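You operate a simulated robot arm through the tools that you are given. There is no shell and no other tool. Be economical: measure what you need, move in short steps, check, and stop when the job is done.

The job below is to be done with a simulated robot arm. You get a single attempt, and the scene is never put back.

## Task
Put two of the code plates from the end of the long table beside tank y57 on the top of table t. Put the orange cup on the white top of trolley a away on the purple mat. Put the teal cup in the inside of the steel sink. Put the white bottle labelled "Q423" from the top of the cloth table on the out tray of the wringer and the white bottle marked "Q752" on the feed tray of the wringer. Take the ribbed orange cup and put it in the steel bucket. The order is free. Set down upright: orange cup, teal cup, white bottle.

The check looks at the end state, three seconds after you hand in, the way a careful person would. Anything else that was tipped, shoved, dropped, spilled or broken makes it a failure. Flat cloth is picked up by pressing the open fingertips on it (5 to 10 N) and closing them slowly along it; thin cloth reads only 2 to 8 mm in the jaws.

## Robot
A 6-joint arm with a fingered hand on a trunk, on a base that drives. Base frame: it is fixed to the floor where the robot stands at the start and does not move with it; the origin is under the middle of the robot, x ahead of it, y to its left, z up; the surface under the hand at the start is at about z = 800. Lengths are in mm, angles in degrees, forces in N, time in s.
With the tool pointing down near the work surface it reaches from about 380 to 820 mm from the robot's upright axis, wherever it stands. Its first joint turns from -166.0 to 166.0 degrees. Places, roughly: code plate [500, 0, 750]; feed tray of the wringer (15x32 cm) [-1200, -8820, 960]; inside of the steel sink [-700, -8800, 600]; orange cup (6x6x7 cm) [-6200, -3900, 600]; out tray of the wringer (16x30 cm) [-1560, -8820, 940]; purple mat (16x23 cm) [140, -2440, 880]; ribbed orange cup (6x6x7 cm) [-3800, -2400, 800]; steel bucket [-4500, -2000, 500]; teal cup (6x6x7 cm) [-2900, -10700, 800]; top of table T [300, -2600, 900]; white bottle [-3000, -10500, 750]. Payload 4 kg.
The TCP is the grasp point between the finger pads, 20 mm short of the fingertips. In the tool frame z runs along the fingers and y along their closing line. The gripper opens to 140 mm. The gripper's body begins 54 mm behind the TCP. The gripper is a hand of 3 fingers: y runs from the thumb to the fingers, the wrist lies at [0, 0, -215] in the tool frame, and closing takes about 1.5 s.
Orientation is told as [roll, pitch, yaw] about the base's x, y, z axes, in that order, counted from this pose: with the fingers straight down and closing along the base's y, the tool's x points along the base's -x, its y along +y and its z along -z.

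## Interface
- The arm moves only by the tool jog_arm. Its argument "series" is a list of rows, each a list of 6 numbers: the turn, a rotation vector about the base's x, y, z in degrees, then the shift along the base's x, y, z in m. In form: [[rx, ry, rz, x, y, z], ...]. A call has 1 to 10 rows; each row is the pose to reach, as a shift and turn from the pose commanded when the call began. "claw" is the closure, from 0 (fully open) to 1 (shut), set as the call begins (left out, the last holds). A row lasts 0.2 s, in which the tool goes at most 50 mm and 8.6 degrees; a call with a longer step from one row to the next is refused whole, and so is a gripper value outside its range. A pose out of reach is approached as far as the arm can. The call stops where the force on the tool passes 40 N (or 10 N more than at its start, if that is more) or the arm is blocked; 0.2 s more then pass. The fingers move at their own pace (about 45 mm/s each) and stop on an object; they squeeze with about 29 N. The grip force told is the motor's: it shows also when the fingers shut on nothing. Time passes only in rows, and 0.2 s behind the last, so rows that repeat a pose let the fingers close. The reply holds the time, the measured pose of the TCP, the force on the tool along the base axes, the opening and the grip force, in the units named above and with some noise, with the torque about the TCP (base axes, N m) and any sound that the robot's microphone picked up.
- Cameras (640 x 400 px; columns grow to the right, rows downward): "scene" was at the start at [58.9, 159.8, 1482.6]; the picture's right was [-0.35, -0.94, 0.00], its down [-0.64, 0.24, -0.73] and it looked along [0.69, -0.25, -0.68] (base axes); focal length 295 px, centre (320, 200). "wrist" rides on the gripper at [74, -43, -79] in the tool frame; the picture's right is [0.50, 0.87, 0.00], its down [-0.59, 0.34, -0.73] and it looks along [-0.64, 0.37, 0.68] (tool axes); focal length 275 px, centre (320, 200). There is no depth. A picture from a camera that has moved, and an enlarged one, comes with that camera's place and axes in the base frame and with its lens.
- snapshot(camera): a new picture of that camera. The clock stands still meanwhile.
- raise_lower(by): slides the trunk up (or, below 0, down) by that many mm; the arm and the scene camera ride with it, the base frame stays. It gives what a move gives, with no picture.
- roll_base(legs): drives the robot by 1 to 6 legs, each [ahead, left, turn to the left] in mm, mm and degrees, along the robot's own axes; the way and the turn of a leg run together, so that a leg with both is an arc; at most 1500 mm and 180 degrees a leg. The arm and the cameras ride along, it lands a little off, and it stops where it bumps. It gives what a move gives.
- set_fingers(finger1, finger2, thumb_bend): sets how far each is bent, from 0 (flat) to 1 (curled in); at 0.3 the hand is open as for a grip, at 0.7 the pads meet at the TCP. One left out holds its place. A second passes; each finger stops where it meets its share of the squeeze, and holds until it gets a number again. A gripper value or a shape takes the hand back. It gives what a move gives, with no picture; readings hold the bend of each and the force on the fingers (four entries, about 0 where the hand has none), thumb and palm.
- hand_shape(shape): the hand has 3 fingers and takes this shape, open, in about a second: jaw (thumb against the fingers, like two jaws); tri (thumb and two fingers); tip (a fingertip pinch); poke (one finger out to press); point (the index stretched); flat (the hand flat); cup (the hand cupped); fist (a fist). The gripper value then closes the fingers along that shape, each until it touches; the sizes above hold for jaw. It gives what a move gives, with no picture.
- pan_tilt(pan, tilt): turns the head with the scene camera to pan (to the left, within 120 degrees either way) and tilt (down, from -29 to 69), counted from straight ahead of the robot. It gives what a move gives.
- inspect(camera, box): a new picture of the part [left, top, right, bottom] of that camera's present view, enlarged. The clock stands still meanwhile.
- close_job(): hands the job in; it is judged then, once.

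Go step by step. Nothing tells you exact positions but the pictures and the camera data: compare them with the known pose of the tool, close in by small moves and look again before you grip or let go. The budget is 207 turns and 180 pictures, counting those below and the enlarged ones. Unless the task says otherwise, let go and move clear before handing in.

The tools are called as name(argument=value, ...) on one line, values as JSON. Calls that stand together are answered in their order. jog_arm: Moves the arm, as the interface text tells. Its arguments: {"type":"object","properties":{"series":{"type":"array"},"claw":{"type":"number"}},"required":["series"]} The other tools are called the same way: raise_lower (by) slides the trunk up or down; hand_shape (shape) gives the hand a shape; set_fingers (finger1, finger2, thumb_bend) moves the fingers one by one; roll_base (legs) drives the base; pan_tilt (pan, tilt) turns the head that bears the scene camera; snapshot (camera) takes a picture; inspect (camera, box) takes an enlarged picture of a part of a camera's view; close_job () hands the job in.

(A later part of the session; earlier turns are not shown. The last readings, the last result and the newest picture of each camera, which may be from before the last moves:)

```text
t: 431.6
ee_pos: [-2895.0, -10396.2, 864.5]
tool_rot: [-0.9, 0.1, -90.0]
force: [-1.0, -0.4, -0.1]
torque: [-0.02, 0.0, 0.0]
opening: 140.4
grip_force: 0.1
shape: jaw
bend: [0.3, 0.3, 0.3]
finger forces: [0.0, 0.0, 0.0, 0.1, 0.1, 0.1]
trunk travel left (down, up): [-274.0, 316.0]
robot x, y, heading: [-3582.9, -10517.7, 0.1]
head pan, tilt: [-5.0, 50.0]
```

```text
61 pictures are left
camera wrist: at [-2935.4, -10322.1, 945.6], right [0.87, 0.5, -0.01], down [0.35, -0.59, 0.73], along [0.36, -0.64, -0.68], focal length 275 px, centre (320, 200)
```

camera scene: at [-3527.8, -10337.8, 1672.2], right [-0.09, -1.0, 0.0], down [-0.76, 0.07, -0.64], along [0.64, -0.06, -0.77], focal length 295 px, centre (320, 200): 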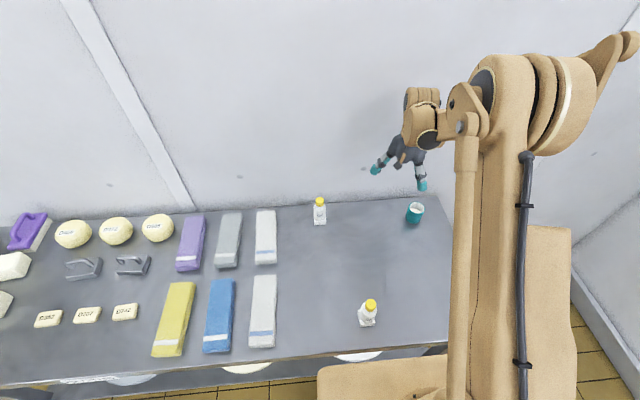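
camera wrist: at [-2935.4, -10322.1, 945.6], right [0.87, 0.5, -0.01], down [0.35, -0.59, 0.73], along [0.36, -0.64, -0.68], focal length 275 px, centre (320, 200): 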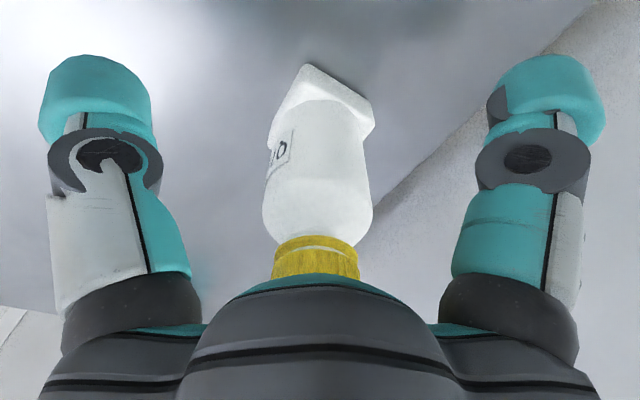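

Centred. I close and lift.

jog_arm(series=[[0, 0, 0, 0, 0, 0], [0, 0, 0, 0, 0, 0], [0, 0, 0, 0, 0, 0], [0, 0, 0, 0, 0, 0], [0, 0, 0, 0, 0, 0], [0, 0, 0, 0, 0, 0], [0, 0, 0, 0, 0, 0], [0, 0, 0, 0, 0, 0.02], [0, 0, 0, 0, 0, 0.06], [0, 0, 0, 0, 0, 0.1]], claw=1)

jog_arm(series=[[0, 0, 0, 0, 0, 0.045], [0, 0, 0, -0.02, -0.02, 0.08], [0, 0, 0, -0.05, -0.04, 0.1], [0, 0, 0, -0.09, -0.06, 0.11], [0, 0, 0, -0.13, -0.08, 0.12]])

raise_lower(by=200)

snapshot(camera="wrist")

```text
t: 433.8
ee_pos: [-2896.3, -10394.7, 966.9]
tool_rot: [-0.8, 0.0, -90.1]
force: [-0.6, -0.5, -0.6]
torque: [-0.01, 0.02, 0.01]
opening: 37.3
grip_force: 29.3
shape: jaw
bend: [0.45, 0.49, 0.43]
finger forces: [24.4, 24.3, 0.1, 0.1, 25.6, 0.1]
trunk travel left (down, up): [-274.0, 316.0]
robot x, y, heading: [-3585.7, -10519.3, 0.0]
head pan, tilt: [-5.0, 50.0]
```

```text
t: 435.0
ee_pos: [-3025.6, -10474.4, 1086.4]
tool_rot: [-0.8, 0.0, -90.1]
force: [-0.1, -0.9, -1.7]
torque: [0.03, 0.0, -0.03]
opening: 37.0
grip_force: 28.7
shape: jaw
bend: [0.45, 0.49, 0.43]
finger forces: [24.6, 24.3, 0.2, 0.0, 25.6, 0.0]
trunk travel left (down, up): [-274.0, 316.0]
robot x, y, heading: [-3587.9, -10518.6, 0.2]
head pan, tilt: [-5.0, 50.0]
```

```text
t: 437.2
ee_pos: [-3023.7, -10472.7, 1285.1]
tool_rot: [-0.9, -0.1, -90.0]
force: [0.0, -0.5, -1.7]
torque: [0.03, -0.02, -0.01]
opening: 37.0
grip_force: 28.5
shape: jaw
bend: [0.45, 0.49, 0.43]
finger forces: [24.6, 24.4, 0.1, 0.1, 25.6, 0.0]
trunk travel left (down, up): [-474.0, 116.0]
robot x, y, heading: [-3588.8, -10519.4, 0.0]
head pan, tilt: [-5.0, 50.0]
```

```text
60 pictures are left
camera wrist: at [-3064.4, -10400.3, 1366.2], right [0.87, 0.5, -0.01], down [0.35, -0.59, 0.73], along [0.36, -0.64, -0.68], focal length 275 px, centre (320, 200)
```

wrist: 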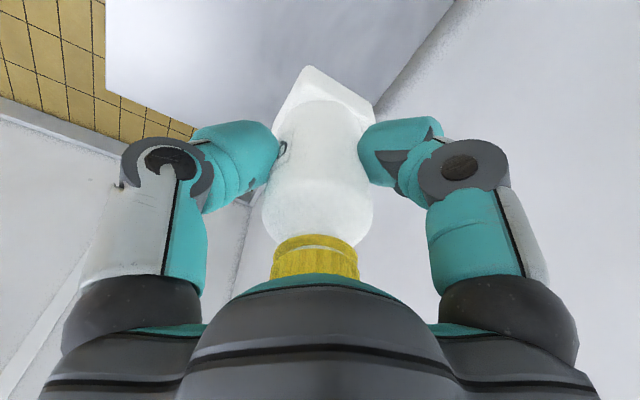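

roll_base(legs=[[-430, 0, 0], [0, 1200, 0], [0, 1180, 0], [1500, 0, 0], [1290, 0, 0], [0, 0, -90]])

pan_tilt(pan=0, tilt=45)

snapshot(camera="scene")

```text
t: 467.8
ee_pos: [-1212.4, -8853.3, 1285.6]
tool_rot: [-0.9, 0.1, 175.2]
force: [0.0, -0.3, -1.5]
torque: [-0.03, 0.02, 0.01]
opening: 37.1
grip_force: 28.9
shape: jaw
bend: [0.45, 0.49, 0.44]
finger forces: [24.4, 24.5, 0.1, 0.1, 24.7, 0.0]
trunk travel left (down, up): [-474.0, 116.0]
robot x, y, heading: [-1213.3, -8289.0, -94.9]
head pan, tilt: [-5.0, 50.0]
```

```text
t: 468.5
ee_pos: [-1212.6, -8854.3, 1285.5]
tool_rot: [-0.9, 0.0, 175.2]
force: [-0.5, -0.4, -1.4]
torque: [-0.05, 0.0, -0.03]
opening: 36.8
grip_force: 29.2
shape: jaw
bend: [0.45, 0.49, 0.44]
finger forces: [24.4, 24.5, 0.1, 0.0, 24.7, 0.0]
trunk travel left (down, up): [-474.0, 116.0]
robot x, y, heading: [-1212.6, -8288.8, -94.6]
head pan, tilt: [0.0, 45.0]
```

```text
59 pictures are left
camera scene: at [-1028.0, -8367.5, 1879.0], right [-1.0, 0.08, 0.0], down [0.06, 0.71, -0.71], along [-0.06, -0.7, -0.71], focal length 295 px, centre (320, 200)
```

scene: 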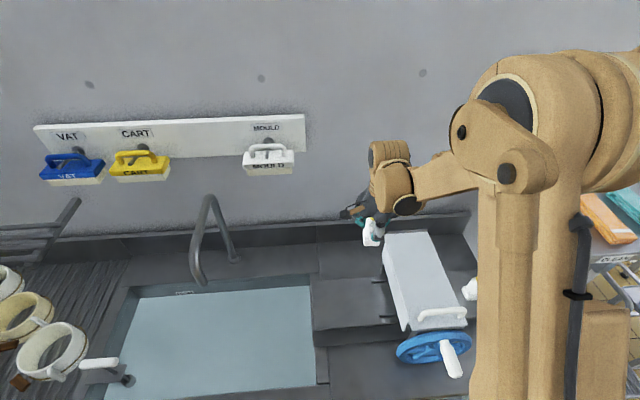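

I drifted a bit close; I back off 90 mm and straighten the heading, then look at the feed tray.

roll_base(legs=[[-90, 0, 4.6]])

pan_tilt(pan=0, tilt=50)

snapshot(camera="scene")

inspect(camera="scene", box=[280, 150, 480, 330])

```text
t: 469.6
ee_pos: [-1163.9, -8760.9, 1287.0]
tool_rot: [-0.8, 0.0, 179.9]
force: [0.6, 0.1, -1.7]
torque: [-0.01, 0.0, 0.0]
opening: 36.5
grip_force: 29.1
shape: jaw
bend: [0.45, 0.49, 0.44]
finger forces: [24.4, 24.7, 0.0, 0.1, 24.8, 0.1]
trunk travel left (down, up): [-474.0, 116.0]
robot x, y, heading: [-1207.9, -8200.5, -89.9]
head pan, tilt: [0.0, 45.0]
```

```text
t: 470.2
ee_pos: [-1163.4, -8762.9, 1287.1]
tool_rot: [-0.9, 0.0, 179.9]
force: [-1.0, 0.1, -2.3]
torque: [-0.03, -0.03, 0.0]
opening: 36.7
grip_force: 29.0
shape: jaw
bend: [0.45, 0.49, 0.44]
finger forces: [24.5, 24.6, 0.0, 0.1, 24.8, 0.0]
trunk travel left (down, up): [-474.0, 116.0]
robot x, y, heading: [-1211.1, -8201.3, -90.2]
head pan, tilt: [0.0, 50.0]
```

```text
58 pictures are left
camera scene: at [-1018.6, -8259.5, 1872.1], right [-1.0, 0.0, 0.0], down [0.0, 0.77, -0.64], along [0.0, -0.64, -0.77], focal length 295 px, centre (320, 200)
```

scene: 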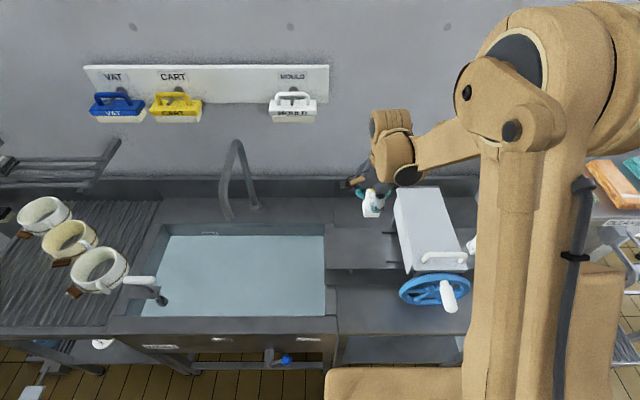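

```text
2.22 times, centred on (380, 240) of scene
camera zoom: at [-1018.6, -8259.5, 1872.1], right [-1.0, 0.0, 0.0], down [0.0, 0.77, -0.64], along [0.0, -0.64, -0.77], focal length 656 px, centre (187, 111)
```

zoom: 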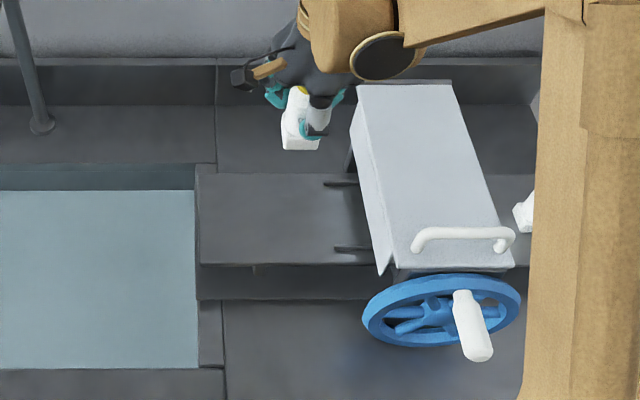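

Feed tray spans x -1038 to about -1245, y -8722 to -8890. I place Q752 at (-1130, -8803).

jog_arm(series=[[0, 0, 0, 0.018, -0.02, 0], [0, 0, 0, 0.034, -0.04, -0.02], [0, 0, 0, 0.034, -0.04, -0.065], [0, 0, 0, 0.034, -0.04, -0.11], [0, 0, 0, 0.034, -0.04, -0.155], [0, 0, 0, 0.034, -0.04, -0.2], [0, 0, 0, 0.034, -0.04, -0.225]])

inspect(camera="scene", box=[280, 150, 480, 330])

snapshot(camera="wrist")

```text
t: 471.8
ee_pos: [-1130.9, -8802.2, 1060.9]
tool_rot: [-0.9, 0.0, 179.9]
force: [-0.8, 0.0, -1.6]
torque: [-0.01, -0.01, 0.01]
opening: 36.8
grip_force: 29.3
shape: jaw
bend: [0.45, 0.49, 0.44]
finger forces: [24.4, 24.4, 0.1, 0.1, 24.6, 0.0]
trunk travel left (down, up): [-474.0, 116.0]
robot x, y, heading: [-1207.6, -8200.4, -90.0]
head pan, tilt: [0.0, 50.0]
```

```text
2.22 times, centred on (380, 240) of scene
camera zoom: at [-1018.3, -8260.2, 1872.1], right [-1.0, 0.0, 0.0], down [0.0, 0.77, -0.64], along [0.0, -0.64, -0.77], focal length 656 px, centre (187, 111)
```

zoom: 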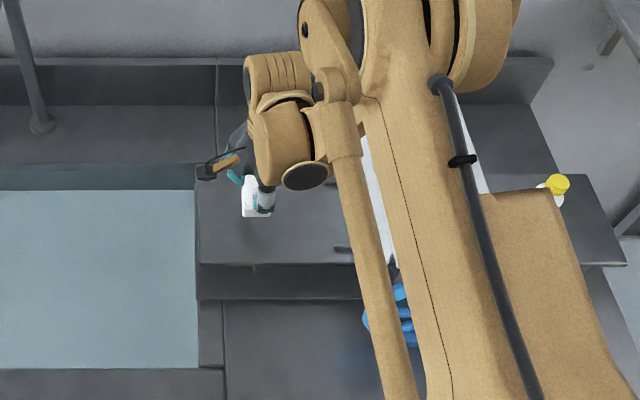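

```text
55 pictures are left
camera wrist: at [-1055.7, -8761.3, 1141.8], right [0.5, -0.87, -0.01], down [-0.59, -0.35, 0.73], along [-0.64, -0.36, -0.68], focal length 275 px, centre (320, 200)
```

wrist: 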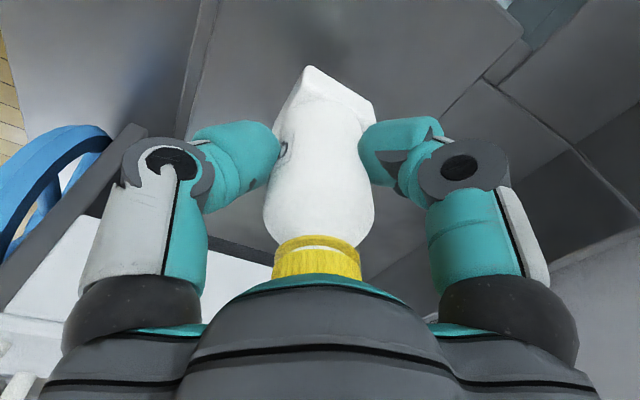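

jog_arm(series=[[0, 0, 0, 0, 0, -0.02], [0, 0, 0, 0, 0, -0.025], [0, 0, 0, 0, 0, -0.03], [0, 0, 0, 0, 0, -0.034], [0, 0, 0, 0, 0, -0.038], [0, 0, 0, 0, 0, -0.042], [0, 0, 0, 0, 0, -0.046], [0, 0, 0, 0, 0, -0.05]])

```text
t: 473.6
ee_pos: [-1130.4, -8803.1, 1012.7]
tool_rot: [-0.7, 0.1, 179.8]
force: [-0.9, -10.3, 30.9]
torque: [0.04, -0.12, -0.09]
opening: 38.1
grip_force: 28.9
shape: jaw
bend: [0.45, 0.99, 0.44]
finger forces: [34.5, 32.6, 0.0, 0.0, 32.3, 0.0]
trunk travel left (down, up): [-474.0, 116.0]
robot x, y, heading: [-1210.6, -8199.1, -90.0]
head pan, tilt: [0.0, 50.0]
```

snapshot(camera="wrist")

inspect(camera="scene", box=[320, 180, 420, 260])

```text
54 pictures are left
camera wrist: at [-1055.0, -8761.6, 1092.9], right [0.5, -0.87, -0.01], down [-0.59, -0.35, 0.73], along [-0.64, -0.36, -0.68], focal length 275 px, centre (320, 200)
```

wrist: 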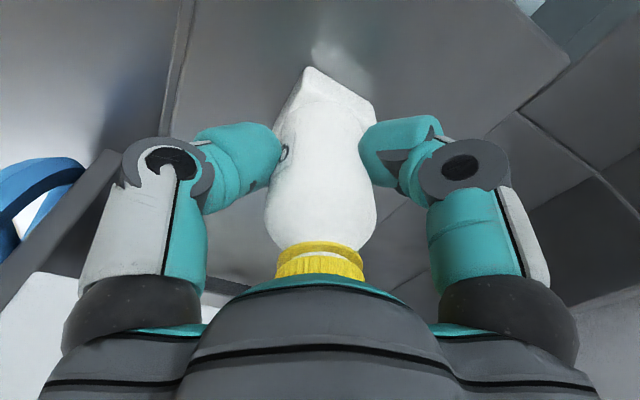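

```text
5.00 times, centred on (370, 220) of scene
camera zoom: at [-1019.2, -8257.9, 1872.7], right [-1.0, 0.0, 0.0], down [0.0, 0.77, -0.64], along [0.0, -0.64, -0.77], focal length 1477 px, centre (70, 100)
```

zoom: 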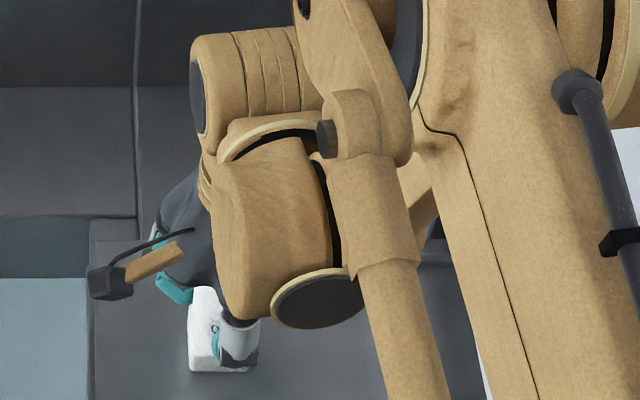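

Finger 2 reads as fully curled, so I release that finger first while the other two steady the bottle, then look.

set_fingers(finger2=0.3)

snapshot(camera="wrist")

```text
t: 474.6
ee_pos: [-1127.1, -8801.5, 1012.0]
tool_rot: [-0.9, 0.0, 179.9]
force: [4.4, -5.0, 25.8]
torque: [0.08, -0.39, -0.17]
opening: 34.4
grip_force: 37.7
shape: fingers
bend: [0.45, 0.3, 0.44]
finger forces: [40.4, 0.1, 0.1, 0.0, 35.2, 0.0]
trunk travel left (down, up): [-474.0, 116.0]
robot x, y, heading: [-1207.8, -8201.1, -90.0]
head pan, tilt: [0.0, 50.0]
```

```text
52 pictures are left
camera wrist: at [-1054.2, -8760.8, 1092.0], right [0.5, -0.87, -0.01], down [-0.59, -0.35, 0.73], along [-0.64, -0.36, -0.68], focal length 275 px, centre (320, 200)
```

wrist: 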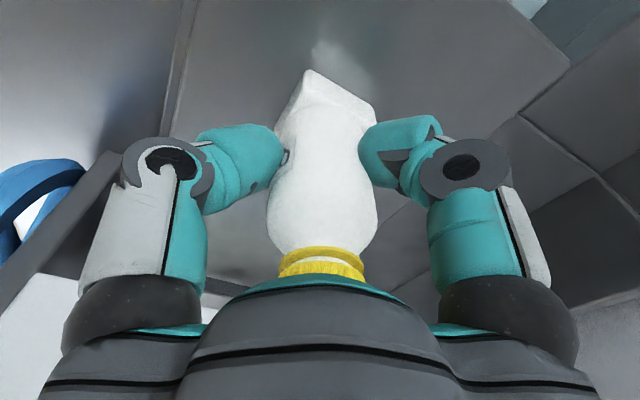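

jog_arm(series=[[0, 0, 0, 0, 0, 0.002], [0, 0, 0, 0, 0, 0.002], [0, 0, 0, 0, 0, 0.002], [0, 0, 0, 0, 0, 0.002], [0, 0, 0, 0, 0, 0.002], [0, 0, 0, 0, 0, 0.002], [0, 0, 0, 0, 0, 0.04], [0, 0, 0, 0, 0, 0.09], [0, 0, 0, 0, 0, 0.14], [0, 0, 0, 0, 0, 0.19]], claw=0)

snapshot(camera="wrist")

```text
t: 476.8
ee_pos: [-1130.4, -8801.8, 1204.2]
tool_rot: [-0.8, 0.0, 179.9]
force: [0.5, 0.8, 1.1]
torque: [0.02, -0.02, -0.05]
opening: 140.0
grip_force: 0.0
shape: jaw
bend: [0.3, 0.3, 0.3]
finger forces: [0.1, 0.0, 0.0, 0.0, 0.0, 0.0]
trunk travel left (down, up): [-474.0, 116.0]
robot x, y, heading: [-1212.4, -8201.6, -90.2]
head pan, tilt: [0.0, 50.0]
```

```text
51 pictures are left
camera wrist: at [-1055.9, -8760.4, 1284.3], right [0.5, -0.87, -0.01], down [-0.59, -0.35, 0.73], along [-0.64, -0.36, -0.68], focal length 275 px, centre (320, 200)
```

wrist: 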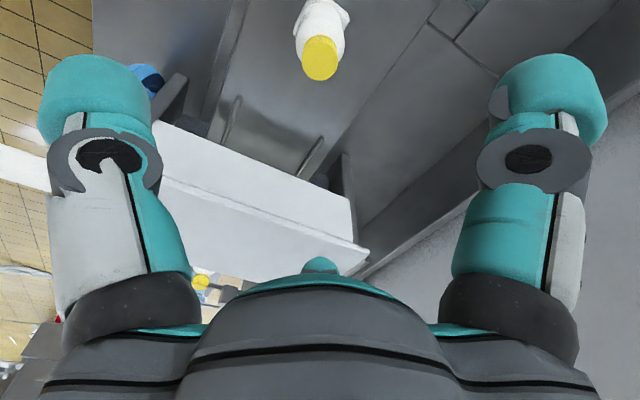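

Q752 stands on the feed tray. I retract the arm and go back for the teal cup.

jog_arm(series=[[0, 0, 0, 0, 0, 0.045], [0, 0, 0, 0, 0.025, 0.085], [0, 0, 0, -0.01, 0.065, 0.1], [0, 0, 0, -0.03, 0.105, 0.1], [0, 0, 0, -0.05, 0.14, 0.1]])

snapshot(camera="scene")

roll_base(legs=[[-60, 0, 0], [0, 0, 90.2], [-1500, 0, 0], [-1300, 0, 0]])

```text
t: 478.0
ee_pos: [-1179.8, -8661.5, 1304.5]
tool_rot: [-0.8, 0.1, 179.8]
force: [-0.1, -0.2, 0.4]
torque: [-0.03, -0.04, 0.01]
opening: 140.2
grip_force: 0.1
shape: jaw
bend: [0.3, 0.3, 0.3]
finger forces: [0.0, 0.1, 0.0, 0.0, 0.0, 0.0]
trunk travel left (down, up): [-474.0, 116.0]
robot x, y, heading: [-1215.3, -8200.7, -89.9]
head pan, tilt: [0.0, 50.0]
```

```text
50 pictures are left
camera scene: at [-1019.4, -8257.8, 1872.2], right [-1.0, 0.0, 0.0], down [0.0, 0.77, -0.64], along [0.0, -0.64, -0.77], focal length 295 px, centre (320, 200)
```

scene: 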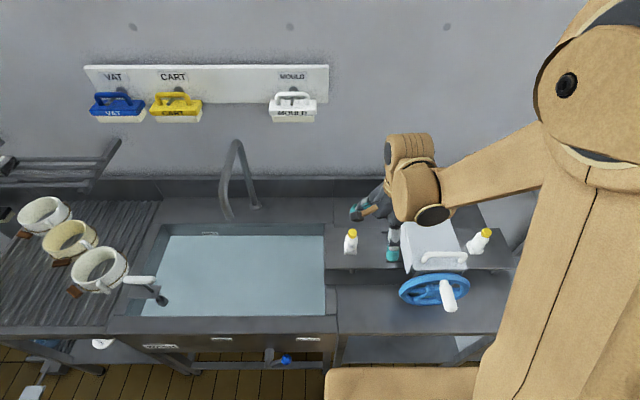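

```text
t: 496.0
ee_pos: [-3539.0, -8111.1, 1302.2]
tool_rot: [-0.9, 0.0, -90.4]
force: [-0.8, -0.8, 0.3]
torque: [-0.04, 0.0, 0.0]
opening: 139.8
grip_force: 0.1
shape: jaw
bend: [0.3, 0.3, 0.3]
finger forces: [0.0, 0.0, 0.1, 0.0, 0.1, 0.0]
trunk travel left (down, up): [-474.0, 116.0]
robot x, y, heading: [-4002.3, -8139.8, -0.6]
head pan, tilt: [0.0, 50.0]
```

Both bottles stand on the wringer trays. On to the teal cup.

roll_base(legs=[[0, -1200, 0.6], [0, -1220, 0]])

raise_lower(by=-200)

```text
t: 507.7
ee_pos: [-3508.9, -10486.3, 1302.4]
tool_rot: [-0.8, 0.2, -88.7]
force: [-0.1, -0.1, -0.6]
torque: [-0.01, 0.03, -0.02]
opening: 139.6
grip_force: 0.1
shape: jaw
bend: [0.3, 0.3, 0.3]
finger forces: [0.0, 0.0, 0.1, 0.1, 0.0, 0.0]
trunk travel left (down, up): [-474.0, 116.0]
robot x, y, heading: [-3968.7, -10526.1, 1.6]
head pan, tilt: [0.0, 50.0]
```

```text
t: 509.9
ee_pos: [-3510.1, -10486.1, 1102.4]
tool_rot: [-0.8, 0.0, -88.8]
force: [-0.5, 1.1, -0.3]
torque: [-0.02, 0.01, 0.01]
opening: 139.7
grip_force: 0.1
shape: jaw
bend: [0.3, 0.3, 0.3]
finger forces: [0.0, 0.0, 0.0, 0.0, 0.0, 0.0]
trunk travel left (down, up): [-274.0, 316.0]
robot x, y, heading: [-3970.7, -10528.0, 1.4]
head pan, tilt: [0.0, 50.0]
```

roll_base(legs=[[380, -50, -1.5]])

jog_arm(series=[[0, 0, 0, 0.03, -0.03, 0], [0, 0, 0, 0.06, -0.06, 0], [0, 0, 0, 0.09, -0.09, 0], [0, 0, 0, 0.12, -0.12, 0], [0, 0, 0, 0.15, -0.15, 0], [0, 0, 0, 0.18, -0.18, 0], [0, 0, 0, 0.2, -0.2, -0.03], [0, 0, 0, 0.2, -0.2, -0.07], [0, 0, 0, 0.2, -0.2, -0.11]])

snapshot(camera="wrist")

```text
t: 512.3
ee_pos: [-3119.1, -10546.0, 1102.4]
tool_rot: [-0.9, 0.0, -90.4]
force: [1.4, 0.3, 0.6]
torque: [0.01, 0.01, -0.03]
opening: 139.9
grip_force: 0.0
shape: jaw
bend: [0.3, 0.3, 0.3]
finger forces: [0.0, 0.0, 0.0, 0.0, 0.0, 0.1]
trunk travel left (down, up): [-274.0, 316.0]
robot x, y, heading: [-3582.9, -10574.2, -0.6]
head pan, tilt: [0.0, 50.0]
```

```text
t: 514.3
ee_pos: [-2918.6, -10746.6, 989.3]
tool_rot: [-0.9, 0.1, -90.6]
force: [-0.2, 0.0, 0.5]
torque: [0.01, 0.02, 0.0]
opening: 140.2
grip_force: 0.0
shape: jaw
bend: [0.3, 0.3, 0.3]
finger forces: [0.1, 0.0, 0.0, 0.0, 0.0, 0.0]
trunk travel left (down, up): [-274.0, 316.0]
robot x, y, heading: [-3583.3, -10574.4, -0.5]
head pan, tilt: [0.0, 50.0]
```

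```text
49 pictures are left
camera wrist: at [-2959.7, -10672.8, 1070.4], right [0.87, 0.49, -0.01], down [0.35, -0.59, 0.73], along [0.35, -0.64, -0.68], focal length 275 px, centre (320, 200)
```

wrist: 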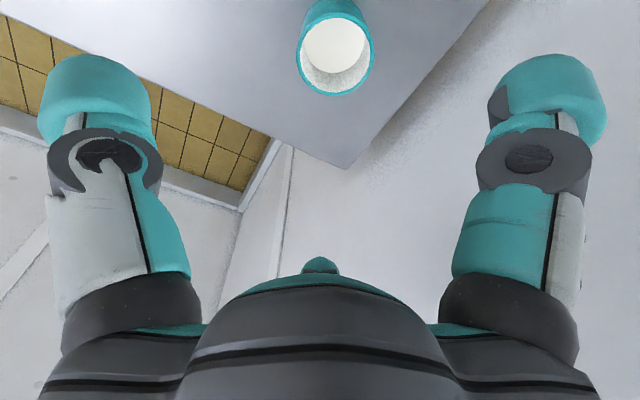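

jog_arm(series=[[0, 0, 0, 0.001, 0.014, -0.04], [0, 0, 0, 0.001, 0.014, -0.08]])

snapshot(camera="wrist")

```text
t: 514.9
ee_pos: [-2917.9, -10732.8, 913.5]
tool_rot: [-0.9, 0.1, -90.4]
force: [-0.5, -0.8, 0.9]
torque: [0.01, 0.0, 0.0]
opening: 139.9
grip_force: 0.0
shape: jaw
bend: [0.3, 0.3, 0.3]
finger forces: [0.1, 0.0, 0.1, 0.0, 0.0, 0.0]
trunk travel left (down, up): [-274.0, 316.0]
robot x, y, heading: [-3578.9, -10574.3, -0.2]
head pan, tilt: [0.0, 50.0]
```

```text
48 pictures are left
camera wrist: at [-2959.2, -10658.7, 993.0], right [0.87, 0.49, -0.01], down [0.35, -0.59, 0.73], along [0.35, -0.64, -0.68], focal length 275 px, centre (320, 200)
```

wrist: 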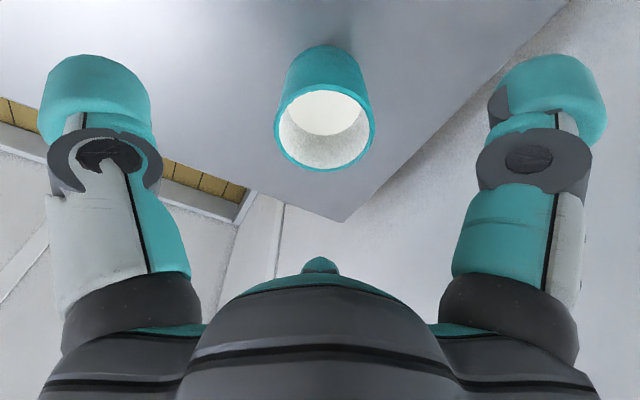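

jog_arm(series=[[0, 0, 0, 0.001, 0, -0.04], [0, 0, 0, 0.001, 0, -0.074]])

jog_arm(series=[[0, 0, 0, 0, 0, 0], [0, 0, 0, 0, 0, 0], [0, 0, 0, 0, 0, 0], [0, 0, 0, 0, 0, 0], [0, 0, 0, 0, 0, 0], [0, 0, 0, 0, 0, 0], [0, 0, 0, 0, 0, 0], [0, 0, 0, 0, 0, 0.02], [0, 0, 0, 0, 0, 0.06], [0, 0, 0, 0, 0, 0.1]], claw=1)

snapshot(camera="wrist")

```text
t: 515.5
ee_pos: [-2919.0, -10732.0, 837.1]
tool_rot: [-1.0, 0.0, -90.6]
force: [-0.6, -0.8, -0.7]
torque: [0.01, -0.01, -0.01]
opening: 140.1
grip_force: 0.1
shape: jaw
bend: [0.3, 0.3, 0.3]
finger forces: [0.0, 0.1, 0.1, 0.1, 0.0, 0.0]
trunk travel left (down, up): [-274.0, 316.0]
robot x, y, heading: [-3580.9, -10570.2, -0.4]
head pan, tilt: [0.0, 50.0]
```

```text
t: 517.7
ee_pos: [-2918.5, -10734.2, 937.4]
tool_rot: [-0.9, -0.1, -90.4]
force: [0.4, 0.7, -0.7]
torque: [0.01, 0.03, -0.02]
opening: 45.8
grip_force: 29.3
shape: jaw
bend: [0.41, 0.42, 0.42]
finger forces: [26.0, 24.2, 0.0, 0.1, 25.1, 0.0]
trunk travel left (down, up): [-274.0, 316.0]
robot x, y, heading: [-3588.1, -10572.7, -0.5]
head pan, tilt: [0.0, 50.0]
```

```text
47 pictures are left
camera wrist: at [-2959.0, -10659.7, 1017.5], right [0.87, 0.49, -0.01], down [0.35, -0.59, 0.73], along [0.35, -0.64, -0.68], focal length 275 px, centre (320, 200)
```

wrist: 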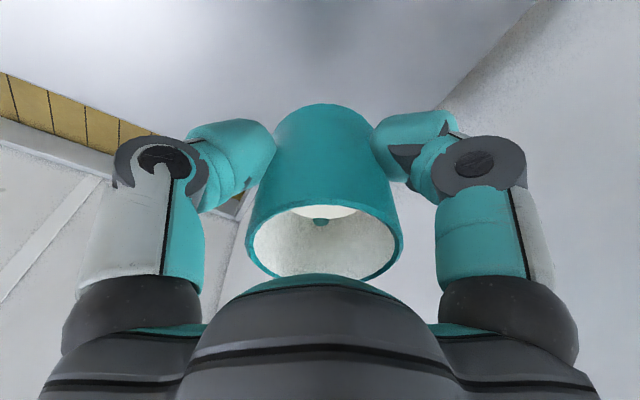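

The teal cup is held. I raise it, retract a little and drive to the sink.

jog_arm(series=[[0, 0, 0, 0, 0, 0.045], [0, 0, 0, -0.02, 0.02, 0.08], [0, 0, 0, -0.05, 0.05, 0.1], [0, 0, 0, -0.08, 0.08, 0.12], [0, 0, 0, -0.11, 0.11, 0.13], [0, 0, 0, -0.14, 0.14, 0.13]])

raise_lower(by=220)

roll_base(legs=[[-430, 0, 0.5], [0, 1220, 0], [0, 1200, 0], [1500, 0, 0], [1400, 0, 0]])

```text
t: 519.1
ee_pos: [-3056.0, -10590.7, 1067.3]
tool_rot: [-0.8, 0.1, -90.5]
force: [-0.1, -0.9, -0.7]
torque: [-0.01, -0.02, 0.01]
opening: 45.5
grip_force: 29.3
shape: jaw
bend: [0.41, 0.42, 0.42]
finger forces: [26.3, 24.3, 0.0, 0.1, 24.8, 0.0]
trunk travel left (down, up): [-274.0, 316.0]
robot x, y, heading: [-3583.0, -10573.1, -0.3]
head pan, tilt: [0.0, 50.0]
```

```text
t: 521.5
ee_pos: [-3054.9, -10591.0, 1288.5]
tool_rot: [-0.9, 0.0, -90.4]
force: [0.9, 0.1, -0.8]
torque: [-0.01, 0.0, 0.01]
opening: 45.5
grip_force: 28.6
shape: jaw
bend: [0.41, 0.42, 0.42]
finger forces: [26.3, 24.2, 0.0, 0.1, 24.8, 0.0]
trunk travel left (down, up): [-494.0, 96.0]
robot x, y, heading: [-3582.5, -10573.2, -0.5]
head pan, tilt: [0.0, 50.0]
```

```text
t: 549.1
ee_pos: [-544.3, -8241.9, 1286.9]
tool_rot: [-0.9, 0.0, -91.0]
force: [-0.4, -0.2, -1.0]
torque: [0.0, -0.01, -0.02]
opening: 45.6
grip_force: 29.6
shape: jaw
bend: [0.41, 0.42, 0.42]
finger forces: [26.4, 24.3, 0.0, 0.0, 24.8, 0.1]
trunk travel left (down, up): [-494.0, 96.0]
robot x, y, heading: [-1072.8, -8219.1, -0.9]
head pan, tilt: [0.0, 50.0]
```

roll_base(legs=[[190, 20, 0], [0, 0, -89]])

pan_tilt(pan=5, tilt=50)

snapshot(camera="scene")

snapshot(camera="wrist")

```text
t: 554.5
ee_pos: [-910.4, -8728.4, 1287.4]
tool_rot: [-0.9, 0.0, 178.7]
force: [0.0, 0.1, -0.6]
torque: [-0.02, 0.0, -0.01]
opening: 45.3
grip_force: 28.8
shape: jaw
bend: [0.41, 0.42, 0.42]
finger forces: [26.3, 24.5, 0.0, 0.0, 24.1, 0.1]
trunk travel left (down, up): [-494.0, 96.0]
robot x, y, heading: [-881.1, -8201.5, -91.6]
head pan, tilt: [0.0, 50.0]
```

```text
t: 555.1
ee_pos: [-910.9, -8730.3, 1287.9]
tool_rot: [-0.9, 0.0, 178.5]
force: [-0.2, 0.3, -0.8]
torque: [0.0, 0.04, 0.03]
opening: 45.5
grip_force: 29.2
shape: jaw
bend: [0.41, 0.42, 0.42]
finger forces: [26.3, 24.5, 0.0, 0.0, 24.1, 0.0]
trunk travel left (down, up): [-494.0, 96.0]
robot x, y, heading: [-880.2, -8202.9, -91.4]
head pan, tilt: [5.0, 50.0]
```

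```text
46 pictures are left
camera scene: at [-686.8, -8266.1, 1892.1], right [-1.0, -0.06, 0.0], down [-0.05, 0.76, -0.64], along [0.04, -0.64, -0.77], focal length 295 px, centre (320, 200)
```

scene: 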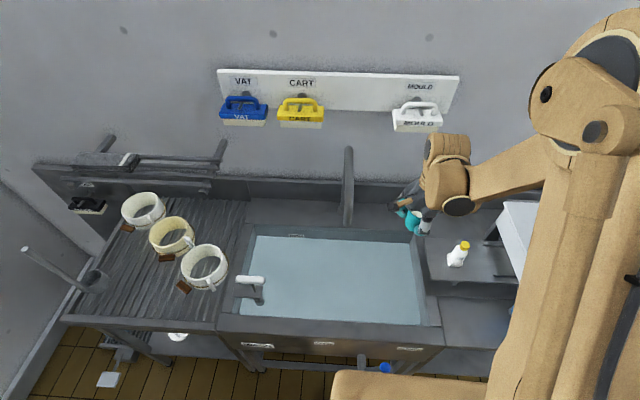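

```text
45 pictures are left
camera wrist: at [-834.3, -8690.2, 1367.7], right [0.48, -0.88, -0.01], down [-0.6, -0.34, 0.73], along [-0.64, -0.34, -0.68], focal length 275 px, centre (320, 200)
```

wrist: 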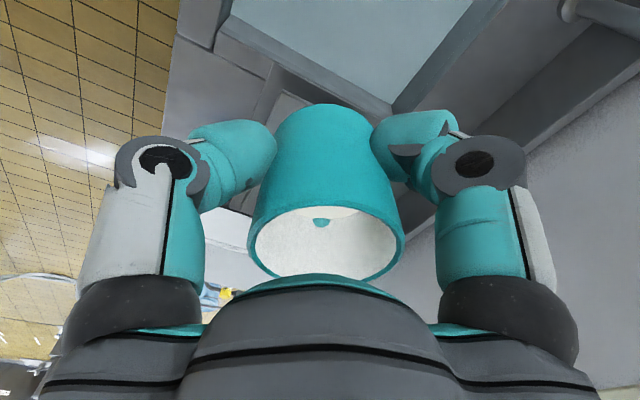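

The sink opening spans x -370 to -1035, y -8630 to -8970, with the faucet near x -735. I aim for (-880, -8775), shift there and lower the trunk in stages.

jog_arm(series=[[0, 0, 0, 0.015, -0.022, 0], [0, 0, 0, 0.03, -0.044, 0]])

raise_lower(by=-300)

snapshot(camera="wrist")

snapshot(camera="scene")

```text
t: 555.7
ee_pos: [-879.9, -8773.6, 1287.7]
tool_rot: [-0.9, 0.0, 178.5]
force: [0.6, 0.7, -0.2]
torque: [0.03, -0.02, 0.01]
opening: 45.5
grip_force: 29.2
shape: jaw
bend: [0.41, 0.42, 0.42]
finger forces: [26.4, 24.4, 0.1, 0.0, 24.2, 0.1]
trunk travel left (down, up): [-494.0, 96.0]
robot x, y, heading: [-882.2, -8202.7, -91.3]
head pan, tilt: [5.0, 50.0]
```

```text
t: 558.7
ee_pos: [-880.3, -8772.7, 987.8]
tool_rot: [-0.9, 0.0, 178.5]
force: [0.3, 0.3, -1.0]
torque: [0.0, -0.03, -0.01]
opening: 45.6
grip_force: 29.2
shape: jaw
bend: [0.41, 0.42, 0.42]
finger forces: [26.3, 24.5, 0.0, 0.1, 24.2, 0.0]
trunk travel left (down, up): [-194.0, 396.0]
robot x, y, heading: [-884.3, -8200.1, -91.5]
head pan, tilt: [5.0, 50.0]
```

```text
44 pictures are left
camera wrist: at [-804.6, -8733.2, 1068.7], right [0.48, -0.88, -0.01], down [-0.6, -0.34, 0.73], along [-0.64, -0.34, -0.68], focal length 275 px, centre (320, 200)
```

wrist: 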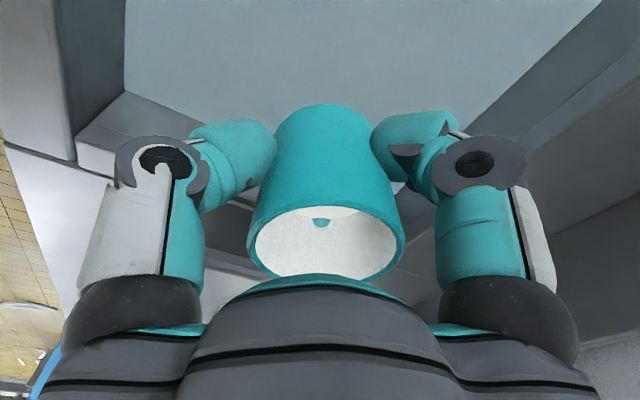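

```text
43 pictures are left
camera scene: at [-686.8, -8266.0, 1592.2], right [-1.0, -0.06, 0.0], down [-0.05, 0.76, -0.64], along [0.04, -0.64, -0.77], focal length 295 px, centre (320, 200)
```

scene: 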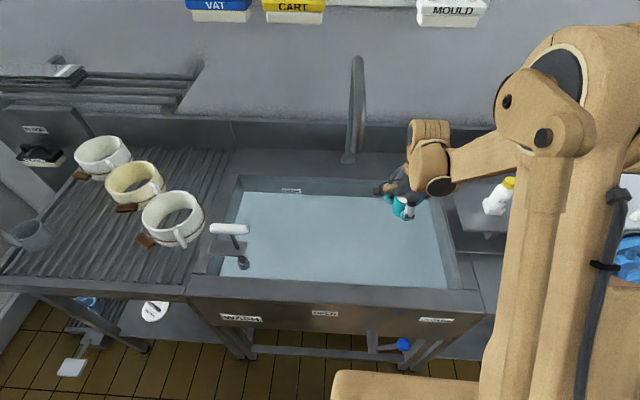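

The water surface is at z ≈ 800. I lower the cup in small steps, watching for contact.

jog_arm(series=[[0, 0, 0, 0, 0, -0.045], [0, 0, 0, 0, 0, -0.09], [0, 0, 0, 0, 0, -0.12], [0, 0, 0, 0, 0, -0.13], [0, 0, 0, 0, 0, -0.14], [0, 0, 0, 0, 0, -0.15], [0, 0, 0, 0, 0, -0.16], [0, 0, 0, 0, 0, -0.17], [0, 0, 0, 0, 0, -0.18], [0, 0, 0, 0, 0, -0.19]])

snapshot(camera="wrist")

inspect(camera="scene", box=[340, 140, 500, 300])

```text
t: 560.9
ee_pos: [-881.3, -8773.0, 798.2]
tool_rot: [-0.9, 0.0, 178.7]
force: [0.2, 0.2, -1.5]
torque: [0.01, 0.03, -0.01]
opening: 45.1
grip_force: 29.4
shape: jaw
bend: [0.41, 0.42, 0.42]
finger forces: [26.6, 24.5, 0.0, 0.0, 24.2, 0.0]
trunk travel left (down, up): [-194.0, 396.0]
robot x, y, heading: [-882.6, -8202.3, -91.3]
head pan, tilt: [5.0, 50.0]
```

```text
42 pictures are left
camera wrist: at [-805.0, -8733.4, 878.4], right [0.48, -0.88, -0.01], down [-0.6, -0.34, 0.73], along [-0.64, -0.34, -0.68], focal length 275 px, centre (320, 200)
```

wrist: 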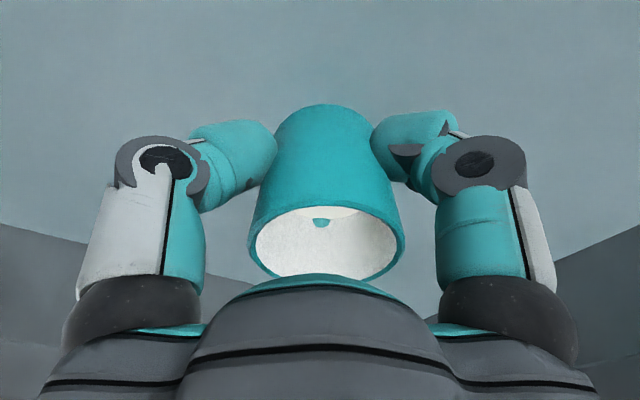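

```text
2.50 times, centred on (420, 220) of scene
camera zoom: at [-686.8, -8266.3, 1592.1], right [-1.0, -0.06, 0.0], down [-0.05, 0.76, -0.64], along [0.04, -0.64, -0.77], focal length 738 px, centre (70, 150)
```

zoom: 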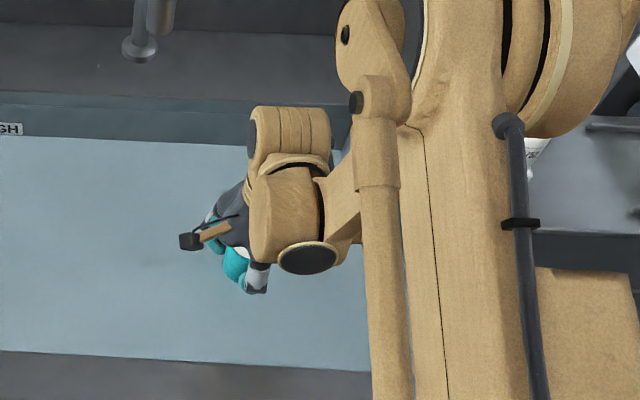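

jog_arm(series=[[0, 0, 0, 0, 0, -0.01], [0, 0, 0, 0, 0, -0.02], [0, 0, 0, 0, 0, -0.03], [0, 0, 0, 0, 0, -0.04], [0, 0, 0, 0, 0, -0.05], [0, 0, 0, 0, 0, -0.06], [0, 0, 0, 0, 0, -0.07], [0, 0, 0, 0, 0, -0.08]])

inspect(camera="scene", box=[340, 140, 500, 300])

```text
t: 562.7
ee_pos: [-880.3, -8772.0, 719.4]
tool_rot: [-0.8, 0.1, 178.6]
force: [0.3, 0.6, -2.0]
torque: [0.0, 0.0, 0.03]
opening: 45.4
grip_force: 28.8
shape: jaw
bend: [0.41, 0.42, 0.42]
finger forces: [26.6, 24.5, 0.0, 0.0, 24.1, 0.0]
trunk travel left (down, up): [-194.0, 396.0]
robot x, y, heading: [-885.1, -8203.8, -91.4]
head pan, tilt: [5.0, 50.0]
```

```text
2.50 times, centred on (420, 220) of scene
camera zoom: at [-686.7, -8266.3, 1592.1], right [-1.0, -0.06, 0.0], down [-0.05, 0.76, -0.64], along [0.04, -0.64, -0.77], focal length 738 px, centre (70, 150)
```

zoom: 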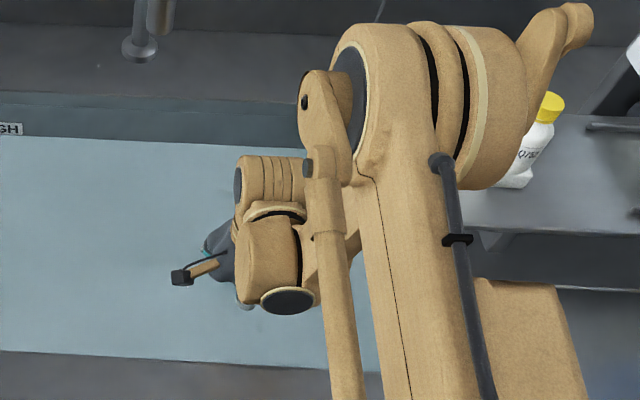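

The hand is dipping into the water; I continue down slowly to the sink floor.

jog_arm(series=[[0, 0, 0, 0, 0, -0.01], [0, 0, 0, 0, 0, -0.02], [0, 0, 0, 0, 0, -0.028], [0, 0, 0, 0, 0, -0.036], [0, 0, 0, 0, 0, -0.044], [0, 0, 0, 0, 0, -0.052], [0, 0, 0, 0, 0, -0.06], [0, 0, 0, 0, 0, -0.068]])

snapshot(camera="wrist")

snapshot(camera="scene")

```text
t: 564.5
ee_pos: [-878.4, -8772.3, 693.1]
tool_rot: [-0.9, 0.0, 178.6]
force: [-0.6, 0.4, -1.4]
torque: [0.03, 0.02, 0.01]
opening: 45.2
grip_force: 28.9
shape: jaw
bend: [0.41, 0.42, 0.42]
finger forces: [26.9, 24.4, 0.1, 0.1, 24.1, 0.1]
out of reach, approached as far as the arm can: row 3, 4, 5, 6, 7, 8
trunk travel left (down, up): [-194.0, 396.0]
robot x, y, heading: [-883.2, -8203.3, -91.6]
head pan, tilt: [5.0, 50.0]
```

```text
39 pictures are left
camera wrist: at [-804.4, -8732.7, 773.4], right [0.48, -0.88, -0.01], down [-0.6, -0.34, 0.73], along [-0.64, -0.34, -0.68], focal length 275 px, centre (320, 200)
```

wrist: 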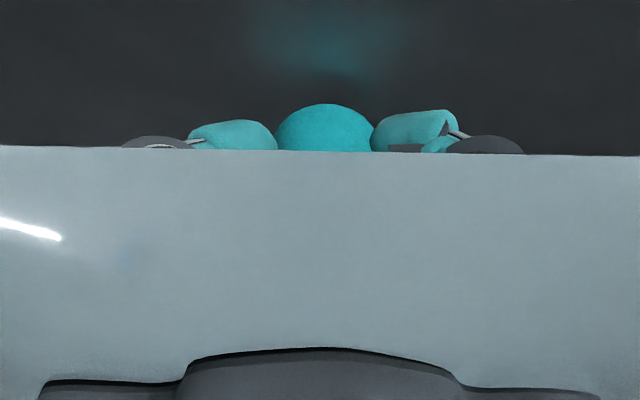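

```text
38 pictures are left
camera scene: at [-686.8, -8266.2, 1592.1], right [-1.0, -0.06, 0.0], down [-0.05, 0.76, -0.64], along [0.04, -0.64, -0.77], focal length 295 px, centre (320, 200)
```

scene: 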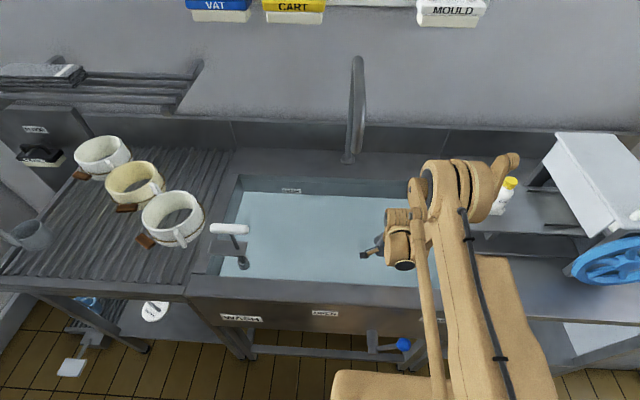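

The arm is at its lower limit; I use the trunk for the rest, in small steps.

raise_lower(by=-30)

raise_lower(by=-10)

snapshot(camera="wrist")

```text
t: 565.1
ee_pos: [-880.0, -8771.7, 674.1]
tool_rot: [-0.8, 0.0, 178.5]
force: [0.6, 0.0, 30.4]
torque: [0.07, -0.1, 0.0]
opening: 48.1
grip_force: 28.6
shape: jaw
bend: [0.41, 0.42, 0.42]
finger forces: [33.0, 29.5, 0.0, 0.0, 31.9, 0.1]
trunk travel left (down, up): [-172.0, 418.0]
robot x, y, heading: [-885.8, -8205.2, -91.2]
head pan, tilt: [5.0, 50.0]
stopped: the force on the tool passed its limit at 53 N (the readings are from after the stop); the commanded pose is now the measured one
```

```text
t: 565.4
ee_pos: [-880.8, -8770.5, 673.1]
tool_rot: [-0.7, 0.0, 178.6]
force: [1.1, 0.7, 34.9]
torque: [0.02, -0.12, 0.02]
opening: 48.4
grip_force: 29.3
shape: jaw
bend: [0.41, 0.42, 0.42]
finger forces: [34.4, 30.7, 0.1, 0.0, 34.1, 0.1]
trunk travel left (down, up): [-170.0, 420.0]
robot x, y, heading: [-884.2, -8199.9, -91.4]
head pan, tilt: [5.0, 50.0]
stopped: the force on the tool passed its limit at 51 N (the readings are from after the stop); the commanded pose is now the measured one
```

```text
37 pictures are left
camera wrist: at [-804.7, -8732.2, 753.1], right [0.48, -0.88, -0.01], down [-0.6, -0.33, 0.73], along [-0.65, -0.34, -0.68], focal length 275 px, centre (320, 200)
```

wrist: 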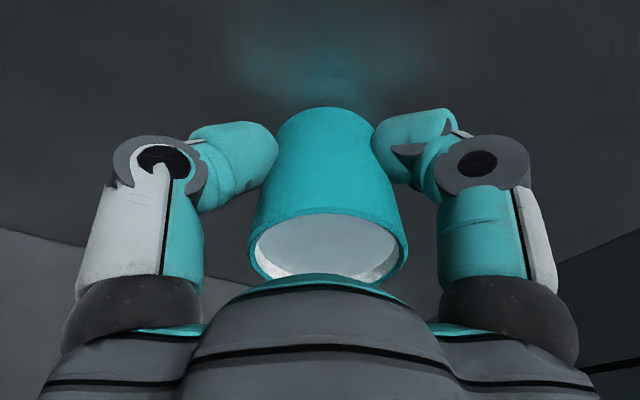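

The cup stands flat on the sink floor (≈ 625). I open and rise straight out.

jog_arm(series=[[0, 0, 0, 0, 0, 0.001], [0, 0, 0, 0, 0, 0.001], [0, 0, 0, 0, 0, 0.001], [0, 0, 0, 0, 0, 0.001], [0, 0, 0, 0, 0, 0.001], [0, 0, 0, 0, 0, 0.001], [0, 0, 0, 0, 0, 0.02], [0, 0, 0, 0, 0, 0.04], [0, 0, 0, 0, 0, 0.06], [0, 0, 0, 0, 0, 0.08]], claw=0)

snapshot(camera="wrist")

```text
t: 567.6
ee_pos: [-880.2, -8772.5, 752.3]
tool_rot: [-0.9, 0.0, 178.6]
force: [-0.5, 1.0, -0.1]
torque: [0.01, 0.0, 0.0]
opening: 139.9
grip_force: 0.1
shape: jaw
bend: [0.3, 0.3, 0.3]
finger forces: [0.1, 0.0, 0.0, 0.0, 0.0, 0.0]
trunk travel left (down, up): [-170.0, 420.0]
robot x, y, heading: [-882.4, -8201.7, -91.3]
head pan, tilt: [5.0, 50.0]
```

```text
36 pictures are left
camera wrist: at [-804.2, -8733.5, 832.0], right [0.48, -0.88, -0.01], down [-0.6, -0.34, 0.73], along [-0.64, -0.34, -0.68], focal length 275 px, centre (320, 200)
```

wrist: 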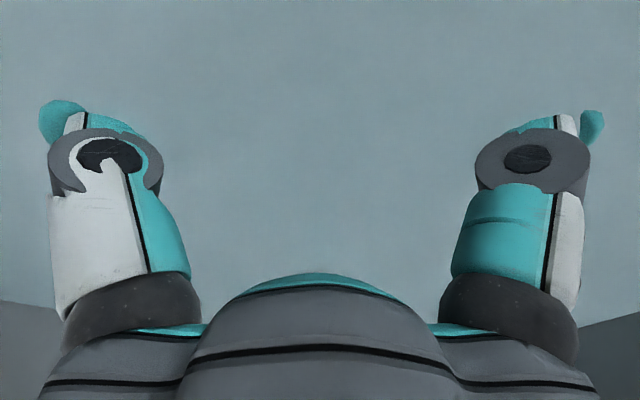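

The hand came away clean; the cup is under the water. I raise the arm out and check the whole scene.

jog_arm(series=[[0, 0, 0, 0, 0, 0.045], [0, 0, 0, 0, 0, 0.09], [0, 0, 0, 0, 0, 0.135], [0, 0, 0, 0, 0, 0.18], [0, 0, 0, 0, 0, 0.225], [0, 0, 0, 0, 0, 0.27], [0, 0, 0, 0, 0, 0.315], [0, 0, 0, 0, 0.03, 0.35], [0, 0, 0, 0, 0.07, 0.37], [0, 0, 0, 0, 0.11, 0.38]])

raise_lower(by=200)

roll_base(legs=[[-400, 0, 1.3]])

pan_tilt(pan=-5, tilt=38)

snapshot(camera="scene")

```text
t: 569.8
ee_pos: [-878.4, -8662.7, 1133.0]
tool_rot: [-0.9, 0.0, 178.5]
force: [-0.2, -0.3, 0.3]
torque: [-0.02, -0.01, 0.03]
opening: 140.0
grip_force: 0.1
shape: jaw
bend: [0.3, 0.3, 0.3]
finger forces: [0.0, 0.0, 0.1, 0.1, 0.1, 0.1]
trunk travel left (down, up): [-170.0, 420.0]
robot x, y, heading: [-883.0, -8204.4, -91.8]
head pan, tilt: [5.0, 50.0]
```

```text
t: 572.0
ee_pos: [-878.6, -8663.4, 1332.0]
tool_rot: [-0.9, 0.0, 178.5]
force: [-1.2, 1.1, 0.5]
torque: [0.02, 0.03, 0.0]
opening: 139.9
grip_force: 0.1
shape: jaw
bend: [0.3, 0.3, 0.3]
finger forces: [0.0, 0.0, 0.0, 0.1, 0.1, 0.0]
trunk travel left (down, up): [-370.0, 220.0]
robot x, y, heading: [-884.8, -8200.5, -91.4]
head pan, tilt: [5.0, 50.0]
```

```text
t: 574.5
ee_pos: [-863.2, -8265.3, 1332.2]
tool_rot: [-0.8, 0.1, 179.8]
force: [-0.1, 0.3, 0.1]
torque: [-0.04, -0.02, 0.02]
opening: 139.9
grip_force: 0.0
shape: jaw
bend: [0.3, 0.3, 0.3]
finger forces: [0.1, 0.0, 0.1, 0.0, 0.0, 0.0]
trunk travel left (down, up): [-370.0, 220.0]
robot x, y, heading: [-873.7, -7803.4, -90.0]
head pan, tilt: [5.0, 50.0]
```

```text
t: 575.2
ee_pos: [-864.9, -8267.1, 1331.5]
tool_rot: [-0.9, 0.0, 179.8]
force: [-0.5, 0.8, 1.3]
torque: [-0.01, -0.01, -0.01]
opening: 140.0
grip_force: 0.2
shape: jaw
bend: [0.3, 0.3, 0.3]
finger forces: [0.1, 0.0, 0.0, 0.0, 0.0, 0.0]
trunk travel left (down, up): [-370.0, 220.0]
robot x, y, heading: [-881.1, -7809.3, -90.1]
head pan, tilt: [-5.0, 38.0]
```

```text
35 pictures are left
camera scene: at [-694.0, -7874.4, 1784.7], right [-1.0, 0.09, 0.0], down [0.06, 0.61, -0.79], along [-0.07, -0.78, -0.62], focal length 295 px, centre (320, 200)
```

scene: 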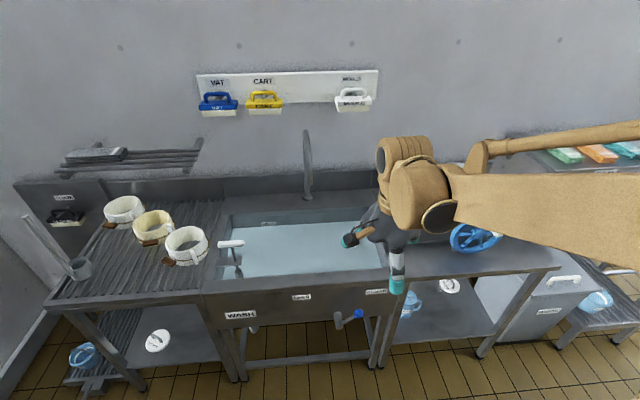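

Everything looks in order; I make one last check of both bottles from a bit farther right.

roll_base(legs=[[0, -450, 0]])

snapshot(camera="scene")

```text
t: 577.9
ee_pos: [-1311.3, -8264.5, 1331.2]
tool_rot: [-0.9, 0.2, 179.9]
force: [-0.3, 0.2, -0.3]
torque: [0.02, -0.01, -0.02]
opening: 140.1
grip_force: 0.1
shape: jaw
bend: [0.3, 0.3, 0.3]
finger forces: [0.0, 0.0, 0.1, 0.0, 0.0, 0.1]
trunk travel left (down, up): [-370.0, 220.0]
robot x, y, heading: [-1324.7, -7803.3, -90.0]
head pan, tilt: [-5.0, 38.0]
```

```text
34 pictures are left
camera scene: at [-1143.1, -7872.8, 1784.9], right [-1.0, 0.09, 0.0], down [0.06, 0.61, -0.79], along [-0.07, -0.78, -0.62], focal length 295 px, centre (320, 200)
```

scene: 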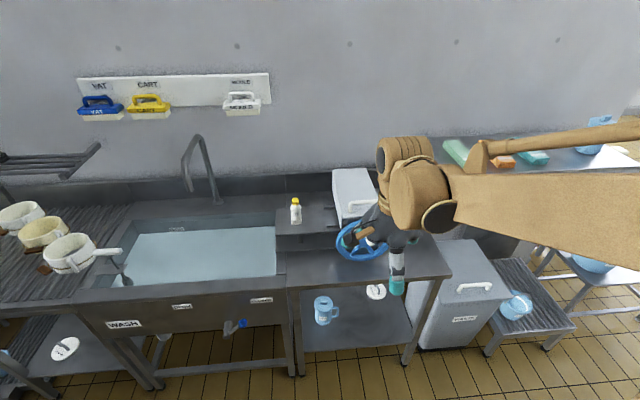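

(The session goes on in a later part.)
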